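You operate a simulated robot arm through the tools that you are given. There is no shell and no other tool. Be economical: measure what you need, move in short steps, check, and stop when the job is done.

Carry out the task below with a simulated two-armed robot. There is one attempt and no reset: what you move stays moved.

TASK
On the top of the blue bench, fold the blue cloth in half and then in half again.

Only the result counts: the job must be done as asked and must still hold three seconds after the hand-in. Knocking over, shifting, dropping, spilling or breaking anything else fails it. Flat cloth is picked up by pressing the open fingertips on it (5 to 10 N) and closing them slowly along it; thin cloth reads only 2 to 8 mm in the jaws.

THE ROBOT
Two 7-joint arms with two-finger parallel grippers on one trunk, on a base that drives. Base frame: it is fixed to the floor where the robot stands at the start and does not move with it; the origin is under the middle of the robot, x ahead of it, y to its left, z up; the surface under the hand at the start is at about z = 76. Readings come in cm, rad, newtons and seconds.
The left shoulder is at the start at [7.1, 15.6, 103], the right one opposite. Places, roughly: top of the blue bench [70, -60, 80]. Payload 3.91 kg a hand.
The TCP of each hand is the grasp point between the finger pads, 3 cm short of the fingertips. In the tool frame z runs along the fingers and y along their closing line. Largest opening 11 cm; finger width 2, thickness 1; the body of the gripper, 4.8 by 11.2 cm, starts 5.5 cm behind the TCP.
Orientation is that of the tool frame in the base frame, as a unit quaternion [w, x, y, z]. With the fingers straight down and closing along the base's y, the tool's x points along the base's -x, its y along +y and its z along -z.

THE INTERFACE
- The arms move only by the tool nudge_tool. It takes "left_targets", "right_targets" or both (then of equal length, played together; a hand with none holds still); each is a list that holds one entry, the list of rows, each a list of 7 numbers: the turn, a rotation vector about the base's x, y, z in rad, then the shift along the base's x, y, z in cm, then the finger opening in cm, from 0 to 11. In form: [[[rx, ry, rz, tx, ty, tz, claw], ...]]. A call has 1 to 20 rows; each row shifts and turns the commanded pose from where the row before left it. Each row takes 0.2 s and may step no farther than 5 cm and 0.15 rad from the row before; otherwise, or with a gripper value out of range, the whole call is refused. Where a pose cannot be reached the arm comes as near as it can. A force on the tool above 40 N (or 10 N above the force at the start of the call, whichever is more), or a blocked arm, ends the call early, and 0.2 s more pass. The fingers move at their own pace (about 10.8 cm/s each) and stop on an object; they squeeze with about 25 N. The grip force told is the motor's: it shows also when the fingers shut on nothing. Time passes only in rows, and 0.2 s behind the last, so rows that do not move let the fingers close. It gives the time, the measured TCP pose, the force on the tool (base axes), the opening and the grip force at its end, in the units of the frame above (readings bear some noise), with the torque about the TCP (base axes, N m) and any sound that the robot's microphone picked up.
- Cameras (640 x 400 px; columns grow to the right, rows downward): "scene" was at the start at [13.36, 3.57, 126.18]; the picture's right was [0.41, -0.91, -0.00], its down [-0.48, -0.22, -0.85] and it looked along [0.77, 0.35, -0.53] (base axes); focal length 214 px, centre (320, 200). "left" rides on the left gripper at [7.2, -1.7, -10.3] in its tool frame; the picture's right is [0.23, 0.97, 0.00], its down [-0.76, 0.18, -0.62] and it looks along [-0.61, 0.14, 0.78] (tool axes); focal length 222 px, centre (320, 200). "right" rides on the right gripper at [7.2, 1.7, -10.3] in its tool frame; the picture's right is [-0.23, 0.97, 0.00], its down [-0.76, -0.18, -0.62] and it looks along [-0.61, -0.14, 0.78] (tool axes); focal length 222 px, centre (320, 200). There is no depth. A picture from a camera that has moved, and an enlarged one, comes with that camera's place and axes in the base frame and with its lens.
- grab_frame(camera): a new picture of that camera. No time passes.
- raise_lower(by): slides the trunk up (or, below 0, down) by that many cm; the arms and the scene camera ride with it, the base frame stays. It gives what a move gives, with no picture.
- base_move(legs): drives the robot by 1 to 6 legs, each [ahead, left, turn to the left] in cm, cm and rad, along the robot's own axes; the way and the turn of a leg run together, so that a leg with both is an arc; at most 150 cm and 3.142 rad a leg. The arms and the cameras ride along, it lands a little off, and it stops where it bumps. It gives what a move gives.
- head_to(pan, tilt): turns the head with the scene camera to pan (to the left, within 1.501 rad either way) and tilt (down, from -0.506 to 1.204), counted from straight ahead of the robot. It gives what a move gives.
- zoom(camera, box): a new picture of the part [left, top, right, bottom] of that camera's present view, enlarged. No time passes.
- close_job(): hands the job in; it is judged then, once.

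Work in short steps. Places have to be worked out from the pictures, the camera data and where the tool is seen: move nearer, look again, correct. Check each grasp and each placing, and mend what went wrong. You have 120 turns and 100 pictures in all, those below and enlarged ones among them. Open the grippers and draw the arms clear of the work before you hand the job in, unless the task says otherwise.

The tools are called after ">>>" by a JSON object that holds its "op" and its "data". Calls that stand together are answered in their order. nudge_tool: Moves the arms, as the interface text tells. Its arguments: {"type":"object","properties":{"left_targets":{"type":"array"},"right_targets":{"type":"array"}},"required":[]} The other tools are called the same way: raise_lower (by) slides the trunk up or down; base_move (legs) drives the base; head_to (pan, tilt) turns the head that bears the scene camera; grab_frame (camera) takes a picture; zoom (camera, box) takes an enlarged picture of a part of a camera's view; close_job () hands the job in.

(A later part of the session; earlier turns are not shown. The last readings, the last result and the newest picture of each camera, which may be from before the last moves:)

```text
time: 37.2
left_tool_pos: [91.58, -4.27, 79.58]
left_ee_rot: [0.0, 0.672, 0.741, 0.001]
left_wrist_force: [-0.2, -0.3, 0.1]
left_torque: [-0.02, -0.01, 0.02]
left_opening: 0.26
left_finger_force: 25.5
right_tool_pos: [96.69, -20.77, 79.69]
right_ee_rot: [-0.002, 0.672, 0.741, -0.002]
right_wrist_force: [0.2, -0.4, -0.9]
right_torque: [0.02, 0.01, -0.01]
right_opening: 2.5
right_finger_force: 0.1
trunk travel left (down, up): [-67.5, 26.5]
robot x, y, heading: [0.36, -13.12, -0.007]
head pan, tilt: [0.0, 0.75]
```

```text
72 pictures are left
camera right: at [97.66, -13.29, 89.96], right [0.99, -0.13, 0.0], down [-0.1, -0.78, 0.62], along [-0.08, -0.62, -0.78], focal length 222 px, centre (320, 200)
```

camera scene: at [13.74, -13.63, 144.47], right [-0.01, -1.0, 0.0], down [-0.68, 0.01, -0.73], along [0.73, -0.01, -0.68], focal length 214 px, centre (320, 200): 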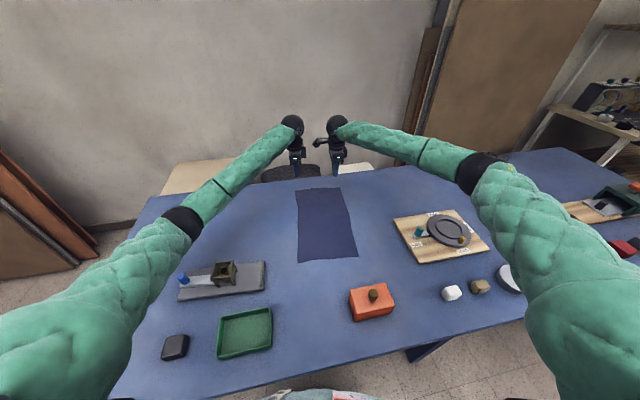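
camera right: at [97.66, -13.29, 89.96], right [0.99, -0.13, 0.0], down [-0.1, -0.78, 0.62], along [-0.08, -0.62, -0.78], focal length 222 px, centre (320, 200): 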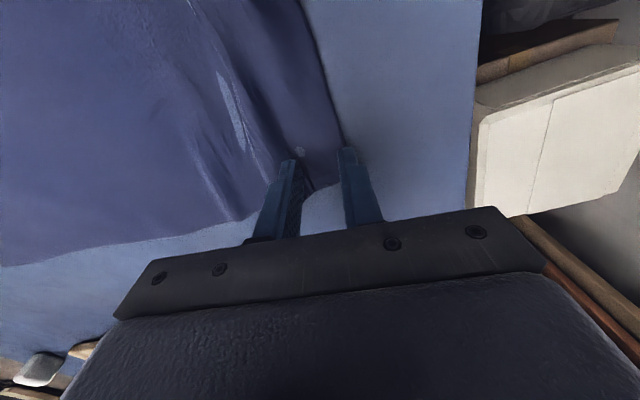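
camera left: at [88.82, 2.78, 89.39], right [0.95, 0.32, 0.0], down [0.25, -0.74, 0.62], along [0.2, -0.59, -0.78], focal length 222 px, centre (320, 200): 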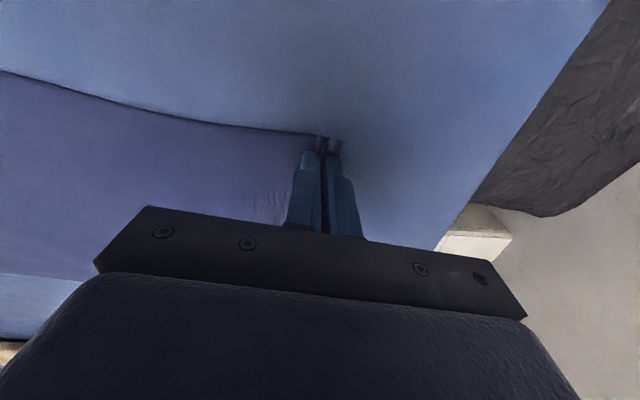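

The outer finger sits right on the edge. I press down.

>>> {"op": "nudge_tool", "data": {"right_targets": [[[0, 0, 0, 0, 0, -0.3, 2.5], [0, 0, 0, 0, 0, -0.2, 2.5], [0, 0, 0, 0, 0, -0.1, 2.5], [0, 0, 0, 0, 0, 0, 2.5]]]}}

```text
time: 38.2
left_tool_pos: [91.53, -4.2, 79.75]
left_ee_rot: [0.0, 0.671, 0.741, 0.0]
left_wrist_force: [0.5, 0.2, 0.0]
left_torque: [0.01, -0.02, 0.01]
left_opening: 0.25
left_finger_force: 25.5
right_tool_pos: [96.55, -20.68, 79.24]
right_ee_rot: [-0.001, 0.673, 0.74, 0.001]
right_wrist_force: [-0.2, -0.6, 3.4]
right_torque: [0.0, -0.04, 0.01]
right_opening: 2.47
right_finger_force: 0.0
trunk travel left (down, up): [-67.5, 26.5]
robot x, y, heading: [0.15, -13.89, -0.009]
head pan, tilt: [0.0, 0.75]
```

>>> {"op": "nudge_tool", "data": {"right_targets": [[[0, 0, 0, 0, 0, -0.1, 2.5], [0, 0, 0, 0, 0, 0, 2.3], [0, 0, 0, 0, 0, 0, 2.1], [0, 0, 0, 0, 0, 0, 1.9], [0, 0, 0, 0, 0, 0, 1.7], [0, 0, 0, 0, 0, 0, 1.5], [0, 0, 0, 0, 0, 0, 1.3], [0, 0, 0, 0, 0, 0, 1.1], [0, 0, 0, 0, 0, 0, 0.9], [0, 0, 0, 0, 0, 0, 0.7], [0, 0, 0, 0, 0, 0, 0.5], [0, 0, 0, 0, 0, 0, 0.3], [0, 0, 0, 0, 0, 0, 0], [0, 0, 0, 0, 0, 0, 0], [0, 0, 0, 0, 0, 0, 0]]]}}

>>> {"op": "grab_frame", "data": {"camera": "right"}}

```text
time: 41.4
left_tool_pos: [91.56, -4.22, 79.77]
left_ee_rot: [0.0, 0.672, 0.741, 0.001]
left_wrist_force: [0.4, -0.4, 0.0]
left_torque: [-0.03, 0.02, 0.0]
left_opening: 0.23
left_finger_force: 25.5
right_tool_pos: [96.49, -20.62, 79.24]
right_ee_rot: [-0.001, 0.672, 0.741, -0.001]
right_wrist_force: [0.3, 0.9, 14.3]
right_torque: [0.02, -0.07, -0.05]
right_opening: 0.18
right_finger_force: 24.8
trunk travel left (down, up): [-67.5, 26.5]
robot x, y, heading: [-0.09, -13.26, -0.007]
head pan, tilt: [0.0, 0.75]
```

```text
71 pictures are left
camera right: at [97.53, -13.32, 89.4], right [0.99, -0.13, 0.0], down [-0.1, -0.78, 0.62], along [-0.08, -0.62, -0.78], focal length 222 px, centre (320, 200)
```

right: 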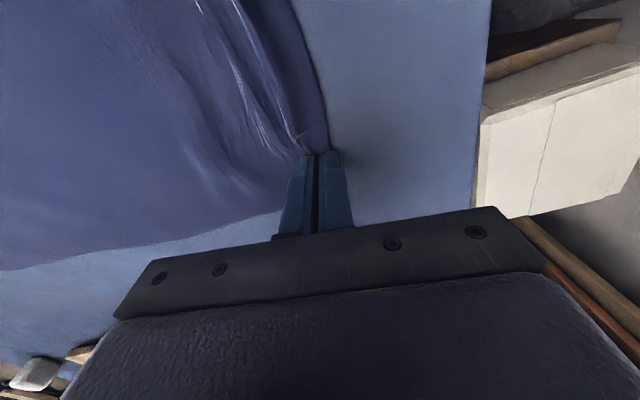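

The right now holds the very edge (1.8 mm). I lift both 5 cm and look.

>>> {"op": "nudge_tool", "data": {"left_targets": [[[0, 0, 0, 0, 0, 1, 0], [0, 0, 0, 0, 0, 1.5, 0], [0, 0, 0, 0, 0, 1.5, 0], [0, 0, 0, 0, 0, 1.5, 0]]], "right_targets": [[[0, 0, 0, -0.3, 0, 1, 0], [0, 0, 0, -0.5, 0, 1.5, 0], [0, 0, 0, -0.5, 0, 1.5, 0], [0, 0, 0, -0.5, 0, 1.5, 0]]]}}

>>> {"op": "zoom", "data": {"camera": "scene", "box": [240, 140, 400, 270]}}

```text
time: 42.4
left_tool_pos: [91.19, -4.36, 85.13]
left_ee_rot: [0.001, 0.672, 0.741, 0.001]
left_wrist_force: [-0.2, -0.4, -0.2]
left_torque: [0.0, 0.02, 0.0]
left_opening: 0.24
left_finger_force: 25.2
right_tool_pos: [94.69, -20.72, 84.54]
right_ee_rot: [-0.002, 0.673, 0.74, 0.0]
right_wrist_force: [-0.8, -0.2, -0.1]
right_torque: [0.01, -0.04, -0.01]
right_opening: 0.16
right_finger_force: 25.4
trunk travel left (down, up): [-67.5, 26.5]
robot x, y, heading: [-0.36, -13.65, -0.004]
head pan, tilt: [0.0, 0.75]
```

```text
3.08 times, centred on (320, 205) of scene
camera zoom: at [13.53, -13.65, 144.48], right [-0.01, -1.0, 0.0], down [-0.68, 0.01, -0.73], along [0.73, -0.01, -0.68], focal length 660 px, centre (320, 185)
```

zoom: 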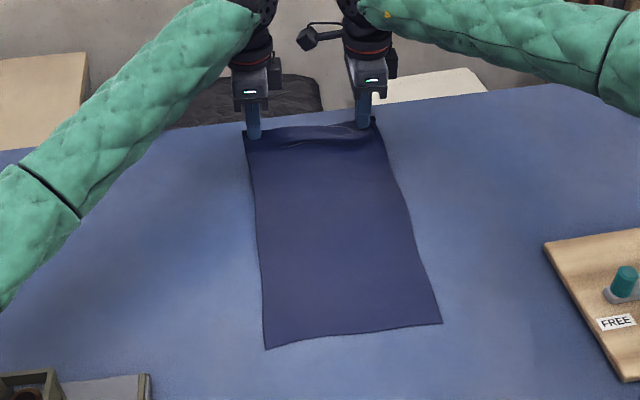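

The grasp is good; near corners now D[58,-7.6], C[61.9,-29.4]. I swing the far edge over in an arc to the near edge.

>>> {"op": "nudge_tool", "data": {"left_targets": [[[0, 0, 0, -0.8, -0.13, 2, 0], [0, 0, 0, -0.8, -0.13, 2, 0], [0, 0, 0, -0.8, -0.13, 2, 0], [0, 0, 0, -0.8, -0.13, 2, 0], [0, 0, 0, -2.2, -0.365, 0.4, 0], [0, 0, 0, -2.2, -0.365, 0.4, 0], [0, 0, 0, -2.2, -0.365, 0.4, 0], [0, 0, 0, -2.2, -0.365, 0, 0], [0, 0, 0, -2.2, -0.365, 0, 0], [0, 0, 0, -2.2, -0.365, 0, 0], [0, 0, 0, -2.2, -0.365, 0, 0], [0, 0, 0, -2.2, -0.365, -0.4, 0], [0, 0, 0, -2.2, -0.365, -0.4, 0], [0, 0, 0, -2.2, -0.365, -0.4, 0], [0, 0, 0, -0.93, -0.155, -2, 0], [0, 0, 0, -0.93, -0.155, -2, 0], [0, 0, 0, -0.93, -0.155, -2, 0], [0, 0, 0, -0.93, -0.155, -1, 0]]], "right_targets": [[[0, 0, 0, -0.83, -0.174, 2, 0], [0, 0, 0, -0.83, -0.174, 2, 0], [0, 0, 0, -0.83, -0.174, 2, 0], [0, 0, 0, -0.83, -0.174, 2, 0], [0, 0, 0, -2.29, -0.478, 0.4, 0], [0, 0, 0, -2.29, -0.478, 0.4, 0], [0, 0, 0, -2.29, -0.478, 0.4, 0], [0, 0, 0, -2.29, -0.478, 0, 0], [0, 0, 0, -2.29, -0.478, 0, 0], [0, 0, 0, -2.29, -0.478, 0, 0], [0, 0, 0, -2.29, -0.478, 0, 0], [0, 0, 0, -2.29, -0.478, -0.4, 0], [0, 0, 0, -2.29, -0.478, -0.4, 0], [0, 0, 0, -2.29, -0.478, -0.4, 0], [0, 0, 0, -0.97, -0.202, -2, 0], [0, 0, 0, -0.97, -0.202, -2, 0], [0, 0, 0, -0.97, -0.202, -2, 0], [0, 0, 0, -0.97, -0.202, -1, 0]]]}}

>>> {"op": "zoom", "data": {"camera": "scene", "box": [220, 120, 420, 290]}}

>>> {"op": "grab_frame", "data": {"camera": "left"}}

>>> {"op": "grab_frame", "data": {"camera": "right"}}

```text
time: 46.2
left_tool_pos: [62.43, -8.92, 85.86]
left_ee_rot: [0.0, 0.672, 0.741, 0.0]
left_wrist_force: [0.3, -4.2, -0.6]
left_torque: [-0.11, -0.04, -0.02]
left_opening: 0.23
left_finger_force: 24.5
right_tool_pos: [64.5, -26.93, 85.56]
right_ee_rot: [-0.001, 0.672, 0.741, 0.0]
right_wrist_force: [-0.9, 3.9, 1.1]
right_torque: [0.15, -0.01, -0.02]
right_opening: 0.18
right_finger_force: 25.3
trunk travel left (down, up): [-67.5, 26.5]
robot x, y, heading: [0.23, -13.52, -0.008]
head pan, tilt: [0.0, 0.75]
```

```text
2.35 times, centred on (320, 205) of scene
camera zoom: at [13.56, -13.66, 144.48], right [-0.01, -1.0, 0.0], down [-0.68, 0.01, -0.73], along [0.73, -0.01, -0.68], focal length 505 px, centre (320, 188)
```

zoom: 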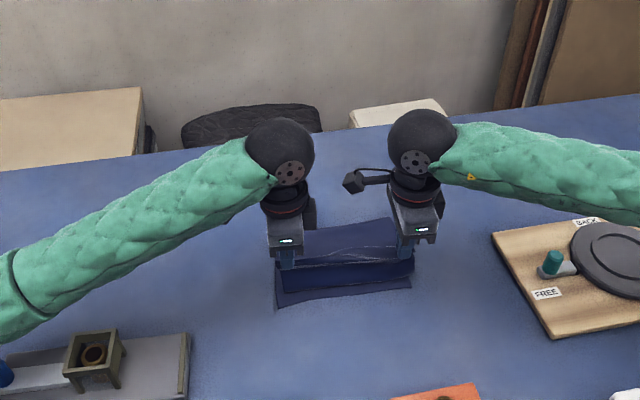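

```text
68 pictures are left
camera left: at [60.08, -1.87, 96.07], right [0.95, 0.32, 0.0], down [0.25, -0.74, 0.62], along [0.2, -0.59, -0.78], focal length 222 px, centre (320, 200)
```

left: 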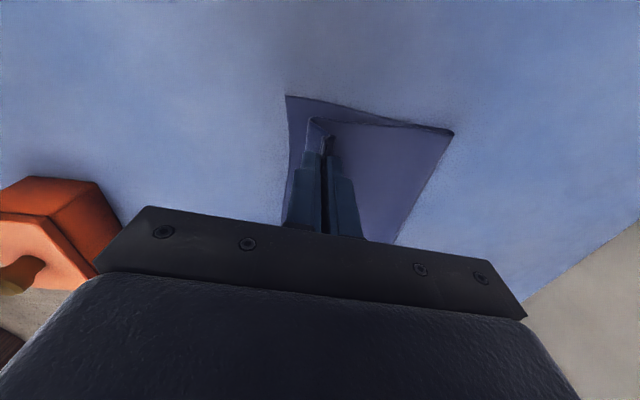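

```text
67 pictures are left
camera right: at [65.57, -19.61, 95.85], right [0.99, -0.13, 0.0], down [-0.1, -0.78, 0.62], along [-0.08, -0.62, -0.78], focal length 222 px, centre (320, 200)
```

right: 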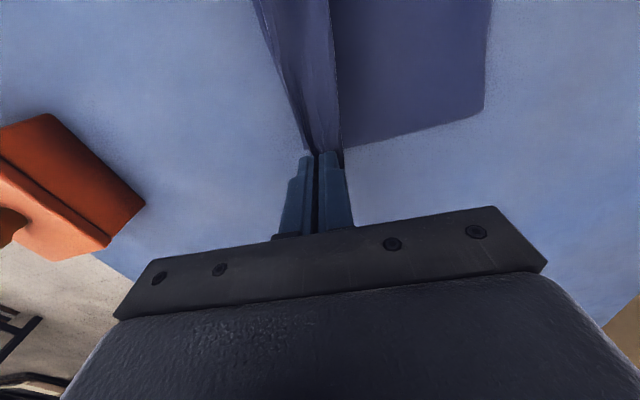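

The fold works; the cloth is a little taut between the hands. I lower both to the near edge, easing the tension slightly.

>>> {"op": "nudge_tool", "data": {"left_targets": [[[0, 0, 0, -0.4, -0.3, -1.5, 0], [0, 0, 0, -0.4, -0.1, -1.5, 0], [0, 0, 0, -0.4, 0, -1.5, 0], [0, 0, 0, -0.4, 0, -1.2, 0], [0, 0, 0, 0, 0, -0.4, 0], [0, 0, 0, 0, 0, 0, 0]]], "right_targets": [[[0, 0, 0, -0.4, 0.2, -1.5, 0], [0, 0, 0, -0.4, 0, -1.5, 0], [0, 0, 0, -0.4, 0, -1.5, 0], [0, 0, 0, -0.4, 0, -1.0, 0], [0, 0, 0, 0, 0, -0.3, 0], [0, 0, 0, 0, 0, 0, 0]]]}}

>>> {"op": "grab_frame", "data": {"camera": "left"}}

>>> {"op": "grab_frame", "data": {"camera": "right"}}

```text
time: 47.6
left_tool_pos: [60.8, -9.3, 79.98]
left_ee_rot: [0.0, 0.672, 0.741, 0.0]
left_wrist_force: [-0.9, 0.1, 3.0]
left_torque: [0.04, 0.02, -0.04]
left_opening: 0.24
left_finger_force: 25.2
right_tool_pos: [63.02, -26.69, 79.65]
right_ee_rot: [-0.002, 0.673, 0.74, 0.0]
right_wrist_force: [0.5, 0.3, 0.2]
right_torque: [0.04, -0.04, -0.01]
right_opening: 0.14
right_finger_force: 25.1
trunk travel left (down, up): [-67.5, 26.5]
robot x, y, heading: [0.13, -13.35, -0.009]
head pan, tilt: [0.0, 0.75]
```

```text
66 pictures are left
camera left: at [58.46, -2.26, 90.17], right [0.95, 0.32, 0.0], down [0.25, -0.74, 0.62], along [0.2, -0.59, -0.78], focal length 222 px, centre (320, 200)
```

left: 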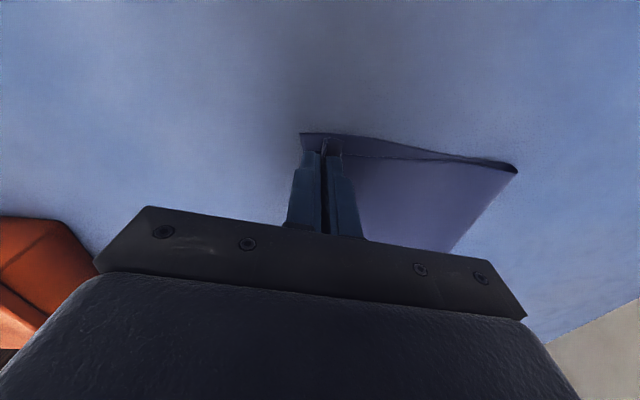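

```text
65 pictures are left
camera right: at [64.12, -19.38, 89.96], right [0.99, -0.13, 0.0], down [-0.1, -0.78, 0.62], along [-0.08, -0.62, -0.78], focal length 222 px, centre (320, 200)
```

right: 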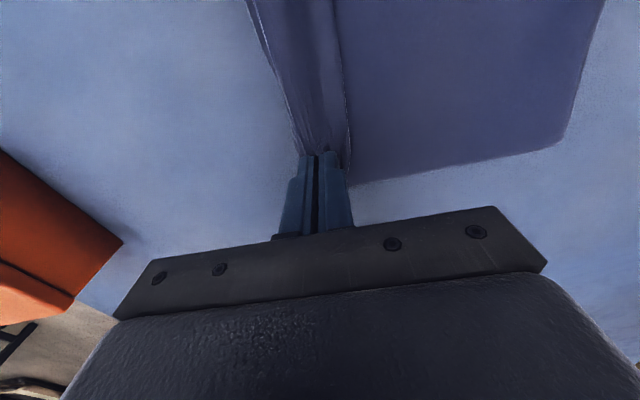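

Both fingertips are at the near edge. I open slowly and draw straight up.

>>> {"op": "nudge_tool", "data": {"left_targets": [[[0, 0, 0, 0, 0, -0.1, 0], [0, 0, 0, 0, 0, 0, 0.5], [0, 0, 0, 0, 0, 0, 1.0], [0, 0, 0, 0, 0, 0, 1.5], [0, 0, 0, 0, 0, 0, 2.0], [0, 0, 0, 0, 0, 0, 2.0], [0, 0, 0, 0, 0, 1, 2.0], [0, 0, 0, 0, 0, 2, 2.0], [0, 0, 0, 0, 0, 3, 2], [0, 0, 0, 0, 0, 4, 2], [0, 0, 0, 0, 0, 4, 2]]], "right_targets": [[[0, 0, 0, 0, 0, -0.3, 0], [0, 0, 0, 0, 0, 0, 0.5], [0, 0, 0, 0, 0, 0, 1.0], [0, 0, 0, 0, 0, 0, 1.5], [0, 0, 0, 0, 0, 0, 2.0], [0, 0, 0, 0, 0, 0, 2.0], [0, 0, 0, 0, 0, 1, 2.0], [0, 0, 0, 0, 0, 2, 2.0], [0, 0, 0, 0, 0, 3, 2], [0, 0, 0, 0, 0, 4, 2], [0, 0, 0, 0, 0, 4, 2]]]}}

>>> {"op": "grab_frame", "data": {"camera": "left"}}

>>> {"op": "grab_frame", "data": {"camera": "right"}}

```text
time: 50.0
left_tool_pos: [60.55, -9.56, 94.03]
left_ee_rot: [0.0, 0.671, 0.741, 0.0]
left_wrist_force: [-0.4, -0.7, 0.0]
left_torque: [0.02, -0.01, 0.04]
left_opening: 2.0
left_finger_force: 0.1
right_tool_pos: [63.04, -26.89, 93.59]
right_ee_rot: [-0.001, 0.672, 0.741, -0.002]
right_wrist_force: [0.1, -0.5, 0.6]
right_torque: [0.01, -0.01, 0.02]
right_opening: 1.99
right_finger_force: 0.0
trunk travel left (down, up): [-67.5, 26.5]
robot x, y, heading: [0.05, -13.46, -0.008]
head pan, tilt: [0.0, 0.75]
```

```text
64 pictures are left
camera left: at [58.13, -2.49, 104.22], right [0.95, 0.32, 0.0], down [0.25, -0.74, 0.62], along [0.2, -0.59, -0.78], focal length 222 px, centre (320, 200)
```

left: 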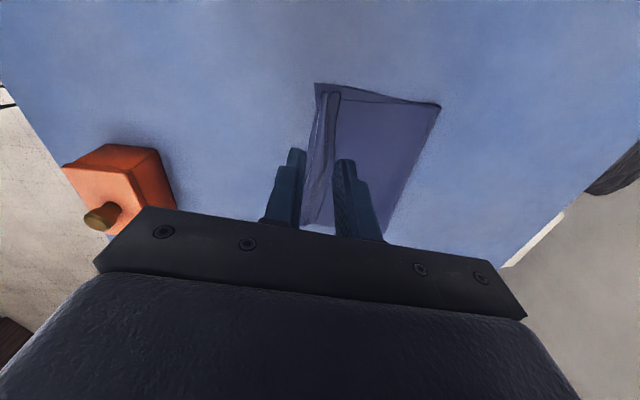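

```text
63 pictures are left
camera right: at [64.11, -19.55, 103.88], right [0.99, -0.13, 0.0], down [-0.1, -0.78, 0.62], along [-0.08, -0.62, -0.78], focal length 222 px, centre (320, 200)
```

right: 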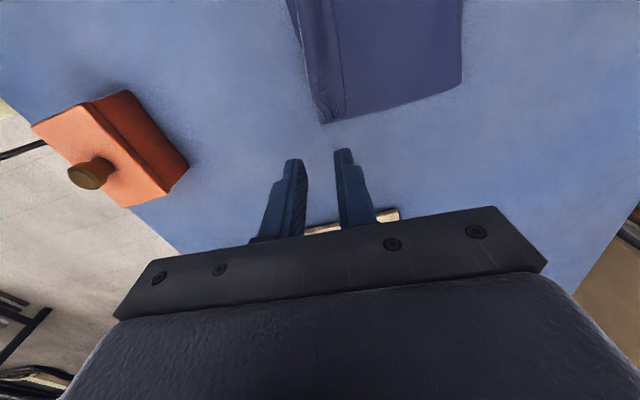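

The cloth is folded over; the hem near the edge needs a look. I spread the hands apart for a clear scene view.

>>> {"op": "nudge_tool", "data": {"left_targets": [[[0, 0, 0, 1, 3, 1, 2], [0, 0, 0, 1, 4, 1, 2], [0, 0, 0, 1, 4, 0, 2], [0, 0, 0, 1, 4, 0, 2]]], "right_targets": [[[0, 0, 0, 1, -3, 1, 2], [0, 0, 0, 1, -4, 1, 2], [0, 0, 0, 1, -4, 0, 2], [0, 0, 0, 1, -4, 0, 2]]]}}

>>> {"op": "zoom", "data": {"camera": "scene", "box": [260, 180, 390, 265]}}

```text
time: 51.0
left_tool_pos: [64.75, 5.68, 95.63]
left_ee_rot: [0.001, 0.672, 0.741, 0.0]
left_wrist_force: [-0.3, -0.8, 0.1]
left_torque: [0.0, -0.03, -0.01]
left_opening: 2.01
left_finger_force: 0.0
right_tool_pos: [67.26, -41.79, 95.49]
right_ee_rot: [-0.001, 0.672, 0.741, 0.0]
right_wrist_force: [0.1, -0.5, 0.5]
right_torque: [0.0, 0.01, -0.01]
right_opening: 1.97
right_finger_force: 0.1
trunk travel left (down, up): [-67.5, 26.5]
robot x, y, heading: [-0.12, -13.79, -0.006]
head pan, tilt: [0.0, 0.75]
```

```text
4.71 times, centred on (325, 222) of scene
camera zoom: at [13.49, -13.6, 144.49], right [-0.01, -1.0, 0.0], down [-0.68, 0.01, -0.73], along [0.73, -0.01, -0.68], focal length 1009 px, centre (296, 94)
```

zoom: 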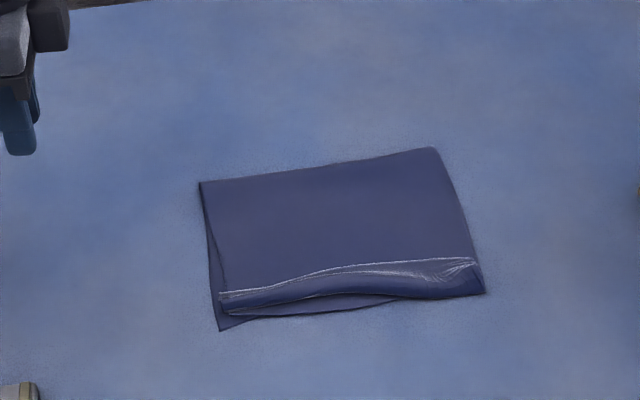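

The far edge turned back as a 1.5–3.5 cm hem along the near edge. I'll unroll it by pressing closed fingertips lightly on the hem and dragging it toward the robot; first hover.

>>> {"op": "nudge_tool", "data": {"left_targets": [[[0, 0, 0, 0, -4, -1, 0], [0, 0, 0, 0, -4, -2, 0], [0, 0, 0, 0, -4, -3, 0], [0, 0, 0, -0.2, -4, -3, 0], [0, 0, 0, 0, -1.7, -3, 0]]], "right_targets": [[[0, 0, 0, -0.4, 3, -1, 0], [0, 0, 0, -0.4, 3, -2, 0], [0, 0, 0, -0.4, 3, -3, 0], [0, 0, 0, -0.4, 3, -3, 0], [0, 0, 0, -0.4, 3, -3, 0]]]}}

>>> {"op": "grab_frame", "data": {"camera": "right"}}

>>> {"op": "grab_frame", "data": {"camera": "left"}}

```text
time: 52.2
left_tool_pos: [64.91, -11.95, 83.85]
left_ee_rot: [0.0, 0.671, 0.741, 0.0]
left_wrist_force: [0.0, 0.0, 0.3]
left_torque: [-0.03, 0.01, 0.0]
left_opening: 0.0
left_finger_force: 25.2
right_tool_pos: [64.97, -26.92, 83.38]
right_ee_rot: [-0.001, 0.672, 0.741, -0.001]
right_wrist_force: [0.8, 1.2, -0.5]
right_torque: [-0.04, 0.01, -0.02]
right_opening: 0.02
right_finger_force: 25.0
trunk travel left (down, up): [-67.5, 26.5]
robot x, y, heading: [-0.0, -13.37, -0.006]
head pan, tilt: [0.0, 0.75]
```

```text
61 pictures are left
camera right: at [65.98, -19.5, 93.7], right [0.99, -0.13, 0.0], down [-0.1, -0.78, 0.62], along [-0.09, -0.62, -0.78], focal length 222 px, centre (320, 200)
```

right: 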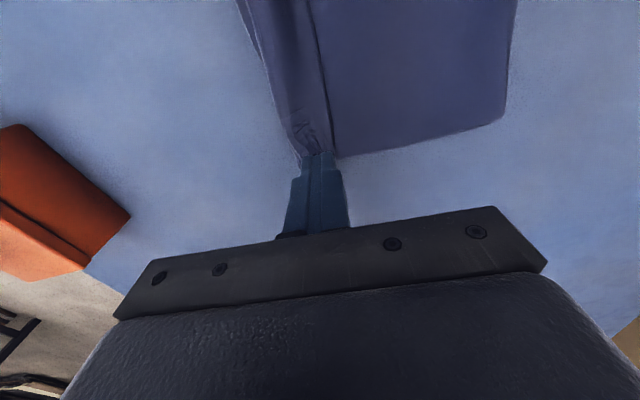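

```text
60 pictures are left
camera left: at [62.49, -4.92, 94.07], right [0.95, 0.32, 0.0], down [0.25, -0.74, 0.62], along [0.2, -0.59, -0.78], focal length 222 px, centre (320, 200)
```

left: 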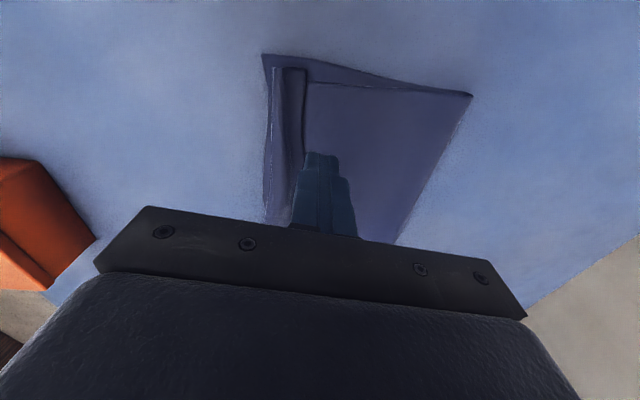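

Right fingertip is over the hem, left must go 1.4 cm nearer. I lower both towards contact.

>>> {"op": "nudge_tool", "data": {"left_targets": [[[0, 0, 0, -0.7, 0, -1.5, 0], [0, 0, 0, -0.7, 0, -1.2, 0], [0, 0, 0, 0, 0, -0.6, 0], [0, 0, 0, 0, 0, -0.3, 0], [0, 0, 0, 0, 0, 0, 0]]], "right_targets": [[[0, 0, 0, 0, 0.5, -1.5, 0], [0, 0, 0, 0.1, 0.3, -1, 0], [0, 0, 0, 0, 0, -0.6, 0], [0, 0, 0, 0, 0, -0.3, 0], [0, 0, 0, 0, 0, 0, 0]]]}}

```text
time: 53.4
left_tool_pos: [63.36, -11.93, 80.15]
left_ee_rot: [0.001, 0.672, 0.741, 0.0]
left_wrist_force: [0.3, 0.3, -0.4]
left_torque: [0.0, -0.02, 0.01]
left_opening: 0.01
left_finger_force: 25.8
right_tool_pos: [65.02, -26.05, 80.06]
right_ee_rot: [-0.002, 0.672, 0.741, -0.001]
right_wrist_force: [0.3, 0.4, -0.9]
right_torque: [0.03, -0.01, -0.02]
right_opening: 0.02
right_finger_force: 25.1
trunk travel left (down, up): [-67.5, 26.5]
robot x, y, heading: [0.12, -13.38, -0.002]
head pan, tilt: [0.0, 0.75]
```

>>> {"op": "nudge_tool", "data": {"left_targets": [[[0, 0, 0, 0, 0, -0.3, 0], [0, 0, 0, 0, 0, -0.2, 0], [0, 0, 0, 0, 0, 0, 0]]], "right_targets": [[[0, 0, 0, 0, 0, -0.3, 0], [0, 0, 0, 0, 0, -0.2, 0], [0, 0, 0, 0, 0, 0, 0]]]}}

```text
time: 54.2
left_tool_pos: [63.31, -12.06, 79.76]
left_ee_rot: [0.001, 0.671, 0.741, 0.0]
left_wrist_force: [0.1, 0.0, -0.1]
left_torque: [-0.01, -0.01, 0.03]
left_opening: 0.0
left_finger_force: 25.2
right_tool_pos: [65.04, -25.98, 79.57]
right_ee_rot: [-0.002, 0.673, 0.74, -0.001]
right_wrist_force: [-0.2, -0.7, 0.0]
right_torque: [0.0, -0.01, 0.01]
right_opening: 0.01
right_finger_force: 24.6
trunk travel left (down, up): [-67.5, 26.5]
robot x, y, heading: [0.02, -13.64, -0.008]
head pan, tilt: [0.0, 0.75]
```

>>> {"op": "nudge_tool", "data": {"left_targets": [[[0, 0, 0, 0, 0, -0.2, 0], [0, 0, 0, 0, 0, -0.1, 0], [0, 0, 0, 0, 0, 0, 0]]], "right_targets": [[[0, 0, 0, 0, 0, -0.15, 0], [0, 0, 0, 0, 0, -0.05, 0], [0, 0, 0, 0, 0, 0, 0]]]}}

```text
time: 55.0
left_tool_pos: [63.36, -12.12, 79.46]
left_ee_rot: [0.001, 0.671, 0.741, 0.001]
left_wrist_force: [0.4, -0.1, 3.2]
left_torque: [-0.01, 0.02, 0.01]
left_opening: 0.0
left_finger_force: 25.4
right_tool_pos: [65.23, -26.08, 79.47]
right_ee_rot: [-0.001, 0.673, 0.74, 0.0]
right_wrist_force: [-0.3, 1.2, 1.8]
right_torque: [-0.02, 0.04, -0.03]
right_opening: 0.0
right_finger_force: 25.2
trunk travel left (down, up): [-67.5, 26.5]
robot x, y, heading: [0.49, -13.53, -0.004]
head pan, tilt: [0.0, 0.75]
```

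Light contact (3 N and 2 N). I drag toward the robot slowly and look.

>>> {"op": "nudge_tool", "data": {"left_targets": [[[0, 0, 0, -0.4, -0.04, 0, 0], [0, 0, 0, -0.4, -0.04, -0.02, 0], [0, 0, 0, -0.4, -0.04, -0.02, 0], [0, 0, 0, -0.4, -0.04, -0.02, 0], [0, 0, 0, -0.4, -0.04, -0.02, 0], [0, 0, 0, -0.4, -0.04, -0.02, 0], [0, 0, 0, 0, 0, 0, 0]]], "right_targets": [[[0, 0, 0, -0.5, -0.05, -0.02, 0], [0, 0, 0, -0.5, -0.05, -0.02, 0], [0, 0, 0, -0.5, -0.05, -0.02, 0], [0, 0, 0, -0.5, -0.05, -0.02, 0], [0, 0, 0, -0.5, -0.05, -0.02, 0], [0, 0, 0, -0.5, -0.05, -0.02, 0], [0, 0, 0, 0, 0, 0, 0]]]}}

>>> {"op": "grab_frame", "data": {"camera": "right"}}

>>> {"op": "grab_frame", "data": {"camera": "left"}}

```text
time: 56.6
left_tool_pos: [60.9, -12.26, 79.43]
left_ee_rot: [0.001, 0.672, 0.741, 0.001]
left_wrist_force: [2.6, -1.3, 19.8]
left_torque: [-0.09, 0.06, -0.01]
left_opening: 0.01
left_finger_force: 24.4
right_tool_pos: [62.03, -26.33, 79.39]
right_ee_rot: [-0.001, 0.672, 0.741, 0.0]
right_wrist_force: [2.1, 0.5, 8.7]
right_torque: [-0.01, -0.03, 0.0]
right_opening: 0.0
right_finger_force: 25.0
trunk travel left (down, up): [-67.5, 26.5]
robot x, y, heading: [0.01, -13.39, -0.009]
head pan, tilt: [0.0, 0.75]
```

```text
59 pictures are left
camera right: at [63.13, -18.91, 89.63], right [0.99, -0.13, 0.0], down [-0.1, -0.78, 0.62], along [-0.08, -0.62, -0.78], focal length 222 px, centre (320, 200)
```

right: 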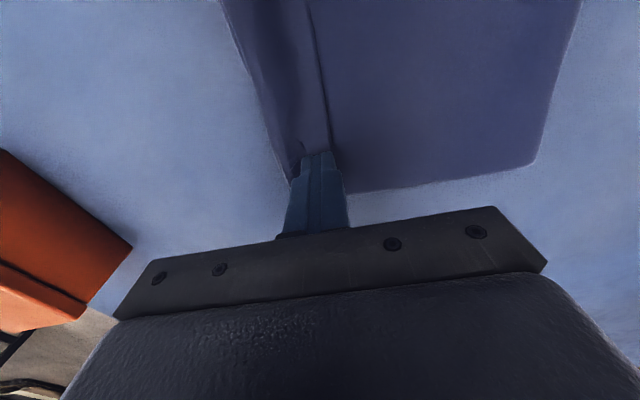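

```text
58 pictures are left
camera left: at [58.41, -5.22, 89.62], right [0.95, 0.32, 0.0], down [0.25, -0.74, 0.62], along [0.2, -0.59, -0.78], focal length 222 px, centre (320, 200)
```

left: 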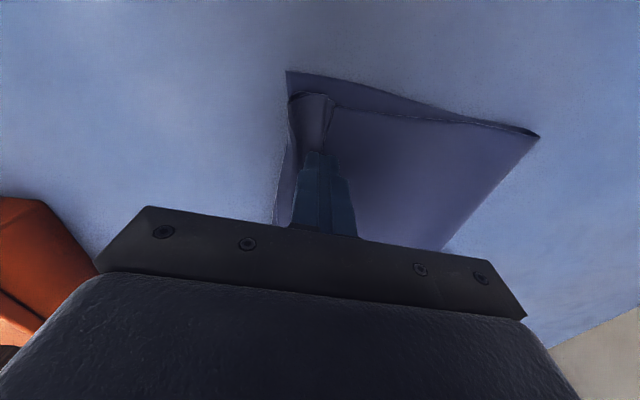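

The whole cloth slid instead of the hem unrolling. I'll anchor the cloth body with the left fingertips and then drag the hem with the right.

>>> {"op": "nudge_tool", "data": {"left_targets": [[[0, 0, 0, 0, 0, 1, 0], [0, 0, 0, 2, -0.5, 1, 1.5], [0, 0, 0, 3, -0.5, 0, 1.5], [0, 0, 0, 2.5, -0.5, 0, 1.5], [0, 0, 0, 0, 0, -1, 1.5], [0, 0, 0, 0, 0, -0.7, 1.5], [0, 0, 0, 0, 0, -0.3, 1.5], [0, 0, 0, 0, 0, 0, 1.5]]], "right_targets": [[[0, 0, 0, 0, 0, 0.3, 0], [0, 0, 0, 0, 0, 0.3, 0], [0, 0, 0, 0, 0, 0, 0], [0, 0, 0, 0, 0, 0, 0], [0, 0, 0, 0, 0, 0, 0], [0, 0, 0, 0, 0, 0, 0], [0, 0, 0, 0, 0, 0, 0], [0, 0, 0, 0, 0, 0, 0]]]}}

```text
time: 57.3
left_tool_pos: [63.2, -12.61, 80.85]
left_ee_rot: [-0.006, 0.672, 0.74, 0.0]
left_wrist_force: [0.9, 0.8, 0.0]
left_torque: [-0.06, 0.01, 0.0]
left_opening: 1.51
left_finger_force: 0.0
right_tool_pos: [62.62, -26.62, 80.06]
right_ee_rot: [0.001, 0.676, 0.737, 0.0]
right_wrist_force: [0.4, -1.3, 0.7]
right_torque: [0.07, 0.02, 0.01]
right_opening: 0.02
right_finger_force: 25.3
trunk travel left (down, up): [-67.5, 26.5]
robot x, y, heading: [0.26, -13.27, -0.006]
head pan, tilt: [0.0, 0.75]
stopped in row 3 (left hand): the force on the tool passed its limit at 53 N (the readings are from after the stop); the commanded pose is now the measured one
```

The left wrist bumped the right hand's camera; I back it off 3 cm in y and anchor nearer the left side of the cloth.

>>> {"op": "nudge_tool", "data": {"left_targets": [[[0, 0, 0, 0, 1.5, 0.5, 1.5], [0, 0, 0, 0, 1.7, 0, 1.5], [0, 0, 0, 2, 0, 0, 1.5], [0, 0, 0, 3, 0, 0, 1.5], [0, 0, 0, 0, 0, -1, 1.5], [0, 0, 0, 0, 0, -0.6, 1.5], [0, 0, 0, 0, 0, 0, 1.5]]]}}

>>> {"op": "grab_frame", "data": {"camera": "left"}}

```text
time: 58.9
left_tool_pos: [68.0, -9.32, 79.92]
left_ee_rot: [-0.004, 0.672, 0.741, 0.0]
left_wrist_force: [0.4, -0.1, 0.2]
left_torque: [0.02, 0.02, 0.01]
left_opening: 1.48
left_finger_force: 0.1
right_tool_pos: [62.56, -26.63, 80.06]
right_ee_rot: [0.001, 0.676, 0.737, -0.001]
right_wrist_force: [0.1, -0.2, -0.9]
right_torque: [0.01, 0.01, 0.06]
right_opening: 0.01
right_finger_force: 24.7
trunk travel left (down, up): [-67.5, 26.5]
robot x, y, heading: [0.32, -13.47, -0.006]
head pan, tilt: [0.0, 0.75]
```

```text
57 pictures are left
camera left: at [65.75, -2.36, 90.06], right [0.95, 0.32, 0.0], down [0.25, -0.74, 0.62], along [0.19, -0.59, -0.79], focal length 222 px, centre (320, 200)
```

left: 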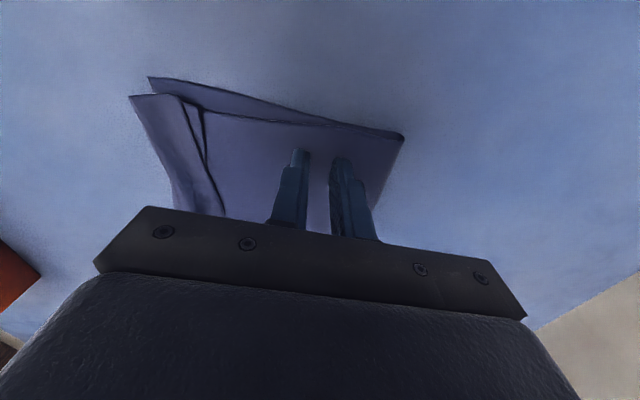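

Left is over the cloth body near the left side. I press it as an anchor and bring the right onto the hem.

>>> {"op": "nudge_tool", "data": {"left_targets": [[[0, 0, 0, 0, 0, -0.4, 1.5], [0, 0, 0, 0, 0, -0.15, 1.5], [0, 0, 0, 0, 0, -0.1, 1.5], [0, 0, 0, 0, 0, 0, 1.5]]], "right_targets": [[[0, 0, 0, 0, 0, -0.3, 0], [0, 0, 0, 0, 0, -0.15, 0], [0, 0, 0, 0, 0, -0.1, 0], [0, 0, 0, 0, 0, 0, 0]]]}}

>>> {"op": "grab_frame", "data": {"camera": "right"}}

```text
time: 59.9
left_tool_pos: [68.17, -9.36, 79.15]
left_ee_rot: [-0.004, 0.673, 0.74, 0.0]
left_wrist_force: [-0.9, -0.3, 4.8]
left_torque: [0.02, -0.02, 0.01]
left_opening: 1.49
left_finger_force: 0.1
right_tool_pos: [62.6, -26.64, 79.57]
right_ee_rot: [0.001, 0.676, 0.737, 0.0]
right_wrist_force: [0.4, -0.7, -1.1]
right_torque: [-0.02, -0.02, 0.0]
right_opening: 0.0
right_finger_force: 25.4
trunk travel left (down, up): [-67.5, 26.5]
robot x, y, heading: [0.33, -13.29, -0.001]
head pan, tilt: [0.0, 0.75]
```

```text
56 pictures are left
camera right: at [63.68, -19.31, 89.81], right [0.99, -0.14, 0.0], down [-0.11, -0.77, 0.62], along [-0.09, -0.62, -0.78], focal length 222 px, centre (320, 200)
```

right: 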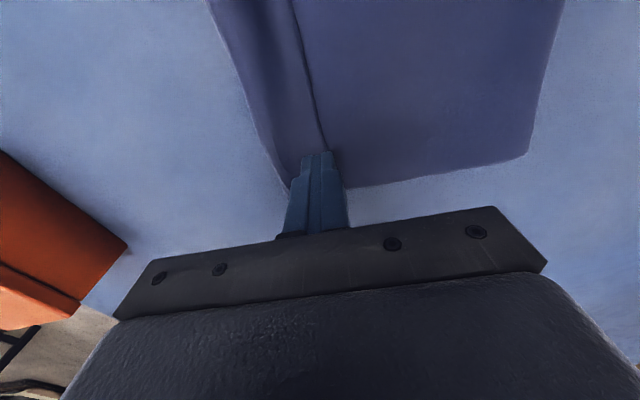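

>>> {"op": "nudge_tool", "data": {"left_targets": [[[0, 0, 0, 0, 0, -0.06, 1.5], [0, 0, 0, 0, 0, 0, 1.5], [0, 0, 0, 0, 0, 0, 1.5], [0, 0, 0, 0, 0, 0, 1.5], [0, 0, 0, 0, 0, 0, 1.5], [0, 0, 0, 0, 0, 0, 1.5], [0, 0, 0, 0, 0, 0, 1.5], [0, 0, 0, 0, 0, 0, 1.5], [0, 0, 0, 0, 0, 0, 1.5], [0, 0, 0, 0, 0, 0, 1.5], [0, 0, 0, 0, 0, 0, 1.5], [0, 0, 0, 0, 0, 0, 1.5], [0, 0, 0, 0, 0, 0, 1.5]]], "right_targets": [[[0, 0, 0, 0, 0, -0.15, 0], [0, 0, 0, 0, 0, -0.03, 0], [0, 0, 0, -0.4, -0.04, 0, 0], [0, 0, 0, -0.4, -0.04, 0, 0], [0, 0, 0, -0.4, -0.04, 0, 0], [0, 0, 0, -0.4, -0.04, 0, 0], [0, 0, 0, -0.4, -0.04, 0, 0], [0, 0, 0, -0.4, -0.04, 0, 0], [0, 0, 0, -0.4, -0.04, 0, 0], [0, 0, 0, -0.4, -0.04, 0, 0], [0, 0, 0, -0.4, -0.04, 0, 0], [0, 0, 0, -0.4, -0.04, 0, 0], [0, 0, 0, 0, 0, 0, 0]]]}}

>>> {"op": "grab_frame", "data": {"camera": "right"}}

>>> {"op": "grab_frame", "data": {"camera": "left"}}

```text
time: 62.7
left_tool_pos: [68.01, -9.5, 79.25]
left_ee_rot: [-0.004, 0.672, 0.74, 0.001]
left_wrist_force: [3.6, -1.2, 23.2]
left_torque: [0.12, -0.11, -0.09]
left_opening: 1.47
left_finger_force: 0.0
right_tool_pos: [58.42, -26.97, 79.34]
right_ee_rot: [0.002, 0.675, 0.737, 0.0]
right_wrist_force: [3.5, 2.1, 9.1]
right_torque: [0.04, -0.06, -0.03]
right_opening: 0.0
right_finger_force: 24.0
trunk travel left (down, up): [-67.5, 26.5]
robot x, y, heading: [0.15, -13.6, -0.007]
head pan, tilt: [0.0, 0.75]
```

```text
55 pictures are left
camera right: at [59.48, -19.61, 89.62], right [0.99, -0.14, 0.0], down [-0.11, -0.77, 0.62], along [-0.09, -0.62, -0.78], focal length 222 px, centre (320, 200)
```

right: 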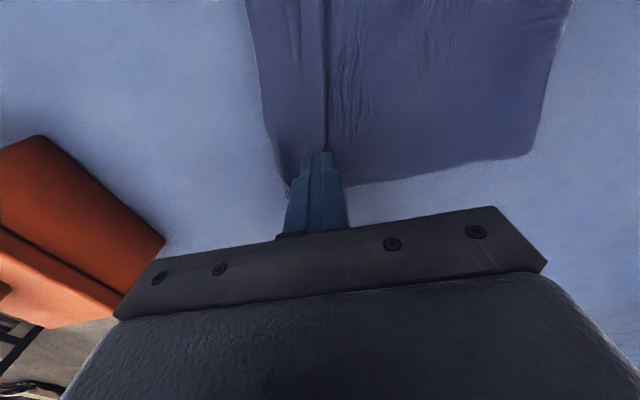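

```text
54 pictures are left
camera left: at [65.68, -2.52, 89.5], right [0.95, 0.32, 0.0], down [0.25, -0.74, 0.62], along [0.2, -0.59, -0.79], focal length 222 px, centre (320, 200)
```

left: 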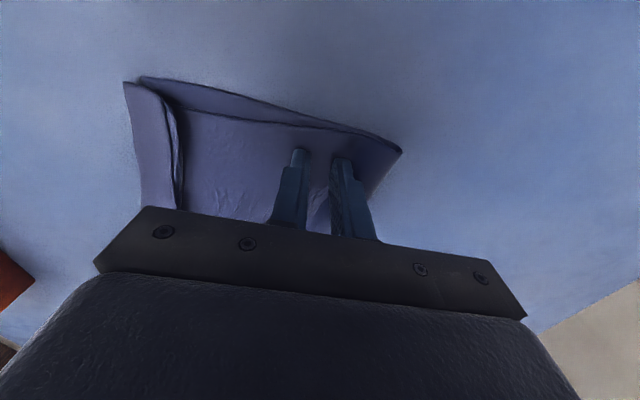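

Dragging moves all layers, so instead I'll pinch only the hem's top layer near its edge with a small gather and carry it over. Right hand: lift, open to 1.2, shift to the hem edge.

>>> {"op": "nudge_tool", "data": {"left_targets": [[[0, 0, 0, 0, 0, 0.08, 1.5], [0, 0, 0, 0, 0, 0, 1.5], [0, 0, 0, 0, 0, 0, 1.5], [0, 0, 0, 0, 0, 0, 1.5], [0, 0, 0, 0, 0, 0, 1.5]]], "right_targets": [[[0, 0, 0, 0, 0, 0.8, 0], [0, 0, 0, -0.5, -0.8, 0.2, 1.2], [0, 0, 0, 0, 0, 0, 1.2], [0, 0, 0, 0, 0, -0.5, 1.2], [0, 0, 0, 0, 0, 0, 1.2]]]}}

>>> {"op": "zoom", "data": {"camera": "right", "box": [200, 40, 440, 220]}}

```text
time: 63.9
left_tool_pos: [67.96, -9.51, 79.25]
left_ee_rot: [-0.004, 0.672, 0.74, 0.001]
left_wrist_force: [1.3, -3.7, 21.6]
left_torque: [0.04, -0.07, -0.04]
left_opening: 1.47
left_finger_force: 0.2
right_tool_pos: [58.01, -27.91, 79.78]
right_ee_rot: [0.001, 0.676, 0.737, 0.002]
right_wrist_force: [-0.6, 0.0, 0.0]
right_torque: [0.0, -0.06, -0.02]
right_opening: 1.22
right_finger_force: 0.2
trunk travel left (down, up): [-67.5, 26.5]
robot x, y, heading: [0.2, -13.45, -0.007]
head pan, tilt: [0.0, 0.75]
```

```text
2.22 times, centred on (320, 130) of right
camera zoom: at [59.08, -20.58, 90.11], right [0.99, -0.14, 0.0], down [-0.11, -0.77, 0.62], along [-0.09, -0.62, -0.78], focal length 494 px, centre (320, 356)
```

zoom: 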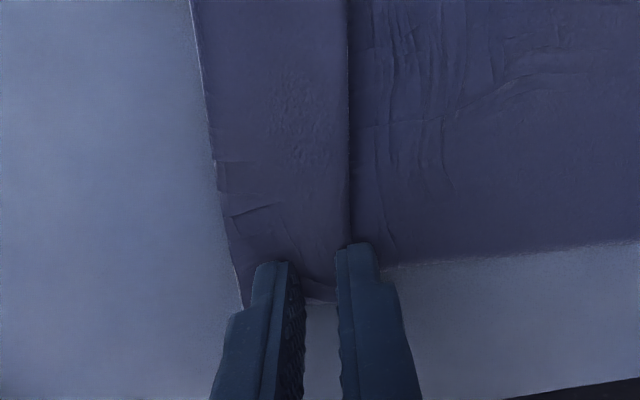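

The hem is flat and 4 cm wide here, with its edge under the right finger. I press lightly.

>>> {"op": "nudge_tool", "data": {"right_targets": [[[0, 0, 0, 0, 0, -0.3, 1.2], [0, 0, 0, 0, 0, -0.1, 1.2], [0, 0, 0, 0, 0, 0, 1.2]]]}}

```text
time: 64.7
left_tool_pos: [68.02, -9.55, 79.17]
left_ee_rot: [-0.004, 0.672, 0.74, 0.001]
left_wrist_force: [0.4, -4.1, 20.0]
left_torque: [0.01, -0.04, -0.03]
left_opening: 1.48
left_finger_force: 0.0
right_tool_pos: [58.04, -27.8, 79.45]
right_ee_rot: [0.002, 0.675, 0.738, 0.002]
right_wrist_force: [0.2, -1.8, 3.3]
right_torque: [-0.04, -0.05, -0.02]
right_opening: 1.2
right_finger_force: 0.2
trunk travel left (down, up): [-67.5, 26.5]
robot x, y, heading: [0.12, -13.34, -0.005]
head pan, tilt: [0.0, 0.75]
```

>>> {"op": "nudge_tool", "data": {"right_targets": [[[0, 0, 0, 0, 0, -0.03, 1.2], [0, 0, 0, 0, 0, 0, 1.05], [0, 0, 0, 0, 0, 0, 0.9], [0, 0, 0, 0, 0, 0, 0.75], [0, 0, 0, 0, 0, 0, 0.6], [0, 0, 0, 0, 0, 0, 0.45], [0, 0, 0, 0, 0, 0, 0.3], [0, 0, 0, 0, 0, 0, 0.15], [0, 0, 0, 0, 0, 0, 0], [0, 0, 0, 0, 0, 0, 0], [0, 0, 0, 0, 0, 0, 0], [0, 0, 0, 0, 0, 0.5, 0], [0, 0, 0, 0, 0, 1, 0], [0, 0, 0, 0, 0, 1, 0]]]}}

>>> {"op": "zoom", "data": {"camera": "right", "box": [200, 40, 440, 220]}}

```text
time: 67.7
left_tool_pos: [68.0, -9.55, 79.13]
left_ee_rot: [-0.004, 0.673, 0.74, 0.001]
left_wrist_force: [-0.1, -3.7, 18.7]
left_torque: [0.03, 0.0, -0.01]
left_opening: 1.47
left_finger_force: 0.1
right_tool_pos: [57.93, -27.71, 81.87]
right_ee_rot: [0.002, 0.676, 0.737, 0.001]
right_wrist_force: [-0.1, -0.3, 0.7]
right_torque: [0.0, 0.0, 0.0]
right_opening: 0.0
right_finger_force: 24.8
trunk travel left (down, up): [-67.5, 26.5]
robot x, y, heading: [0.06, -13.58, -0.007]
head pan, tilt: [0.0, 0.75]
```

```text
2.22 times, centred on (320, 130) of right
camera zoom: at [59.01, -20.43, 92.0], right [0.99, -0.14, 0.0], down [-0.11, -0.77, 0.62], along [-0.09, -0.62, -0.78], focal length 494 px, centre (320, 356)
```

zoom: 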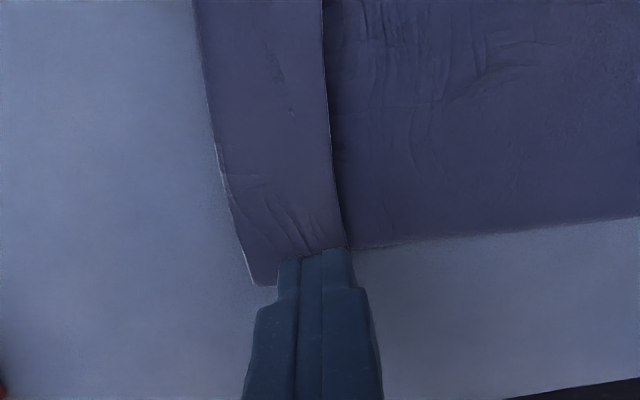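

It slipped out. I retry with a wider opening (2.2 cm) and a firmer press.

>>> {"op": "nudge_tool", "data": {"right_targets": [[[0, 0, 0, -0.6, 0.5, 0, 2.2], [0, 0, 0, 0, 0, 0, 2.2], [0, 0, 0, 0, 0, -1.2, 2.2], [0, 0, 0, 0, 0, -0.9, 2.2], [0, 0, 0, 0, 0, -0.4, 2.2], [0, 0, 0, 0, 0, -0.02, 2.2], [0, 0, 0, 0, 0, 0, 2.2]]]}}

>>> {"op": "zoom", "data": {"camera": "right", "box": [200, 40, 440, 220]}}

```text
time: 69.3
left_tool_pos: [67.95, -9.32, 79.27]
left_ee_rot: [-0.004, 0.672, 0.74, 0.001]
left_wrist_force: [1.1, -2.1, 9.0]
left_torque: [0.01, -0.07, -0.03]
left_opening: 1.49
left_finger_force: 0.1
right_tool_pos: [57.29, -27.12, 79.32]
right_ee_rot: [0.002, 0.676, 0.737, 0.002]
right_wrist_force: [-2.0, -0.6, 20.6]
right_torque: [0.03, -0.1, -0.03]
right_opening: 2.06
right_finger_force: 0.2
trunk travel left (down, up): [-67.5, 26.5]
robot x, y, heading: [0.34, -13.59, -0.012]
head pan, tilt: [0.0, 0.75]
```

```text
2.22 times, centred on (320, 130) of right
camera zoom: at [58.41, -19.85, 89.63], right [0.99, -0.14, 0.0], down [-0.11, -0.77, 0.62], along [-0.08, -0.62, -0.78], focal length 494 px, centre (320, 356)
```

zoom: 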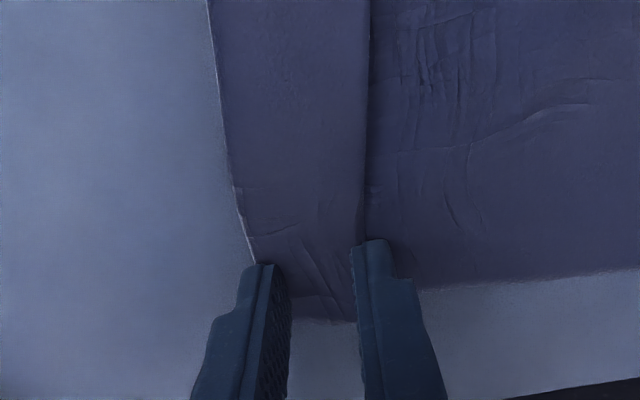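

>>> {"op": "nudge_tool", "data": {"right_targets": [[[0, 0, 0, 0.2, 0, 0.08, 2.1], [0, 0, 0, 0, 0, 0, 1.9], [0, 0, 0, 0, 0, 0, 1.7], [0, 0, 0, 0, 0, 0, 1.5], [0, 0, 0, 0, 0, 0, 1.3], [0, 0, 0, 0, 0, 0, 1.1], [0, 0, 0, 0, 0, 0, 0.9], [0, 0, 0, 0, 0, 0, 0.7], [0, 0, 0, 0, 0, 0, 0.5], [0, 0, 0, 0, 0, 0, 0.3], [0, 0, 0, 0, 0, 0, 0.1], [0, 0, 0, 0, 0, 0, 0], [0, 0, 0, 0, 0, 0, 0], [0, 0, 0, 0, 0, 0, 0], [0, 0, 0, 0, 0, 0.5, 0], [0, 0, 0, 0, 0, 1, 0], [0, 0, 0, 0, 0, 1, 0]]]}}

>>> {"op": "zoom", "data": {"camera": "right", "box": [200, 40, 440, 220]}}

```text
time: 72.9
left_tool_pos: [68.07, -9.44, 79.28]
left_ee_rot: [-0.004, 0.673, 0.74, 0.001]
left_wrist_force: [-3.9, 0.8, 17.1]
left_torque: [0.14, 0.09, 0.02]
left_opening: 1.49
left_finger_force: 0.0
right_tool_pos: [57.6, -27.3, 81.86]
right_ee_rot: [0.001, 0.676, 0.737, 0.0]
right_wrist_force: [-0.2, -0.3, -0.9]
right_torque: [0.02, -0.02, 0.01]
right_opening: 0.0
right_finger_force: 25.1
trunk travel left (down, up): [-67.5, 26.5]
robot x, y, heading: [-0.02, -13.56, -0.009]
head pan, tilt: [0.0, 0.75]
```

```text
2.22 times, centred on (320, 130) of right
camera zoom: at [58.65, -19.94, 92.17], right [0.99, -0.14, 0.0], down [-0.11, -0.77, 0.62], along [-0.09, -0.62, -0.78], focal length 494 px, centre (320, 356)
```

zoom: 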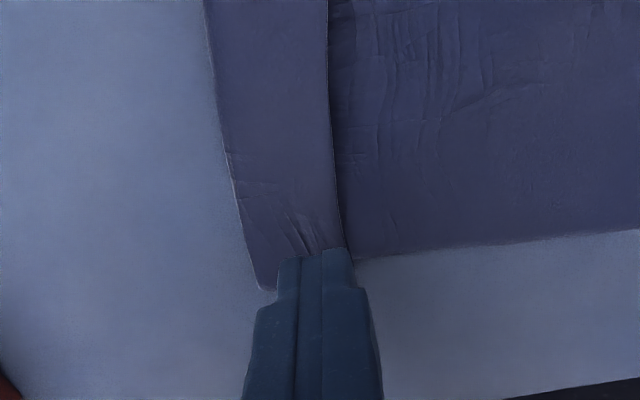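

No grip again. I withdraw both hands upward and look at the whole cloth.

>>> {"op": "nudge_tool", "data": {"left_targets": [[[0, 0, 0, 0, 0, 3, 2], [0, 0, 0, 0, 2, 4, 2], [0, 0, 0, 0, 4, 4, 2], [0, 0, 0, 0, 4, 3, 2], [0, 0, 0, 0, 3, 0, 2]]], "right_targets": [[[0, 0, 0, 0, 0, 3, 2], [0, 0, 0, 2, -2, 4, 2], [0, 0, 0, 3, -4, 4, 2], [0, 0, 0, 3, -4, 3, 2], [0, 0, 0, 0, -3, 0, 2]]]}}

>>> {"op": "zoom", "data": {"camera": "scene", "box": [260, 180, 390, 265]}}

```text
refused: row 3 steps farther than a row can; nothing moved
```

```text
4.71 times, centred on (325, 222) of scene
camera zoom: at [13.44, -13.64, 144.49], right [-0.01, -1.0, 0.0], down [-0.68, 0.01, -0.73], along [0.73, -0.01, -0.68], focal length 1009 px, centre (296, 94)
```

zoom: 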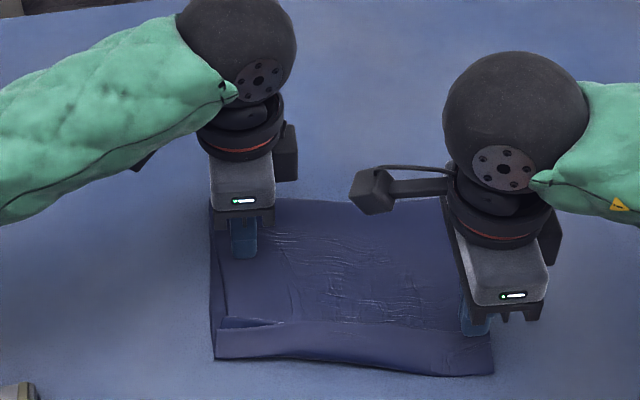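

The cloth is a neat half with a ~3 cm hem turned in on top near the robot edge; that will end up inside the second fold, so I keep it. I draw the hands clear and measure the outline.

>>> {"op": "nudge_tool", "data": {"left_targets": [[[0, 0, 0, 0, 0, 3, 2], [0, 0, 0, 0, 2, 4, 2], [0, 0, 0, 0, 3.5, 3, 2], [0, 0, 0, 0, 4, 2, 2], [0, 0, 0, 0, 4, 0, 2]]], "right_targets": [[[0, 0, 0, 0, 0, 3, 2], [0, 0, 0, 2, -2, 4, 2], [0, 0, 0, 2.5, -3, 3, 2], [0, 0, 0, 2.5, -3.5, 2, 2], [0, 0, 0, 2.5, -3.5, 0, 2]]]}}

>>> {"op": "zoom", "data": {"camera": "scene", "box": [260, 180, 390, 265]}}

```text
time: 74.1
left_tool_pos: [67.9, 4.22, 91.18]
left_ee_rot: [-0.005, 0.673, 0.74, 0.0]
left_wrist_force: [0.7, 0.0, -0.2]
left_torque: [-0.01, -0.01, -0.01]
left_opening: 1.99
left_finger_force: 0.0
right_tool_pos: [67.02, -39.42, 94.22]
right_ee_rot: [0.0, 0.676, 0.737, 0.0]
right_wrist_force: [0.2, 0.4, -0.4]
right_torque: [0.01, 0.02, 0.01]
right_opening: 2.01
right_finger_force: 0.0
trunk travel left (down, up): [-67.5, 26.5]
robot x, y, heading: [0.06, -13.65, -0.006]
head pan, tilt: [0.0, 0.75]
```

```text
4.71 times, centred on (325, 222) of scene
camera zoom: at [13.55, -13.6, 144.48], right [-0.01, -1.0, 0.0], down [-0.68, 0.01, -0.73], along [0.73, -0.01, -0.68], focal length 1009 px, centre (296, 94)
```

zoom: 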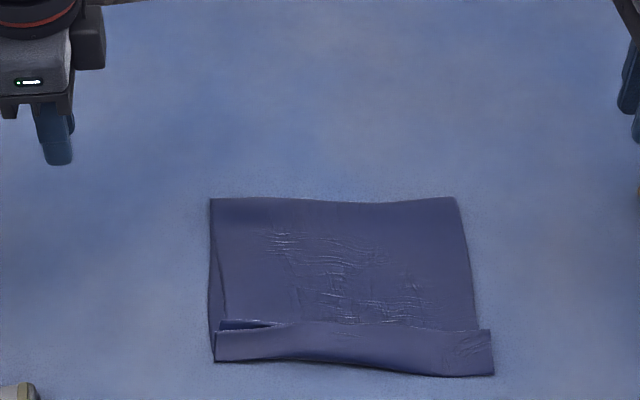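

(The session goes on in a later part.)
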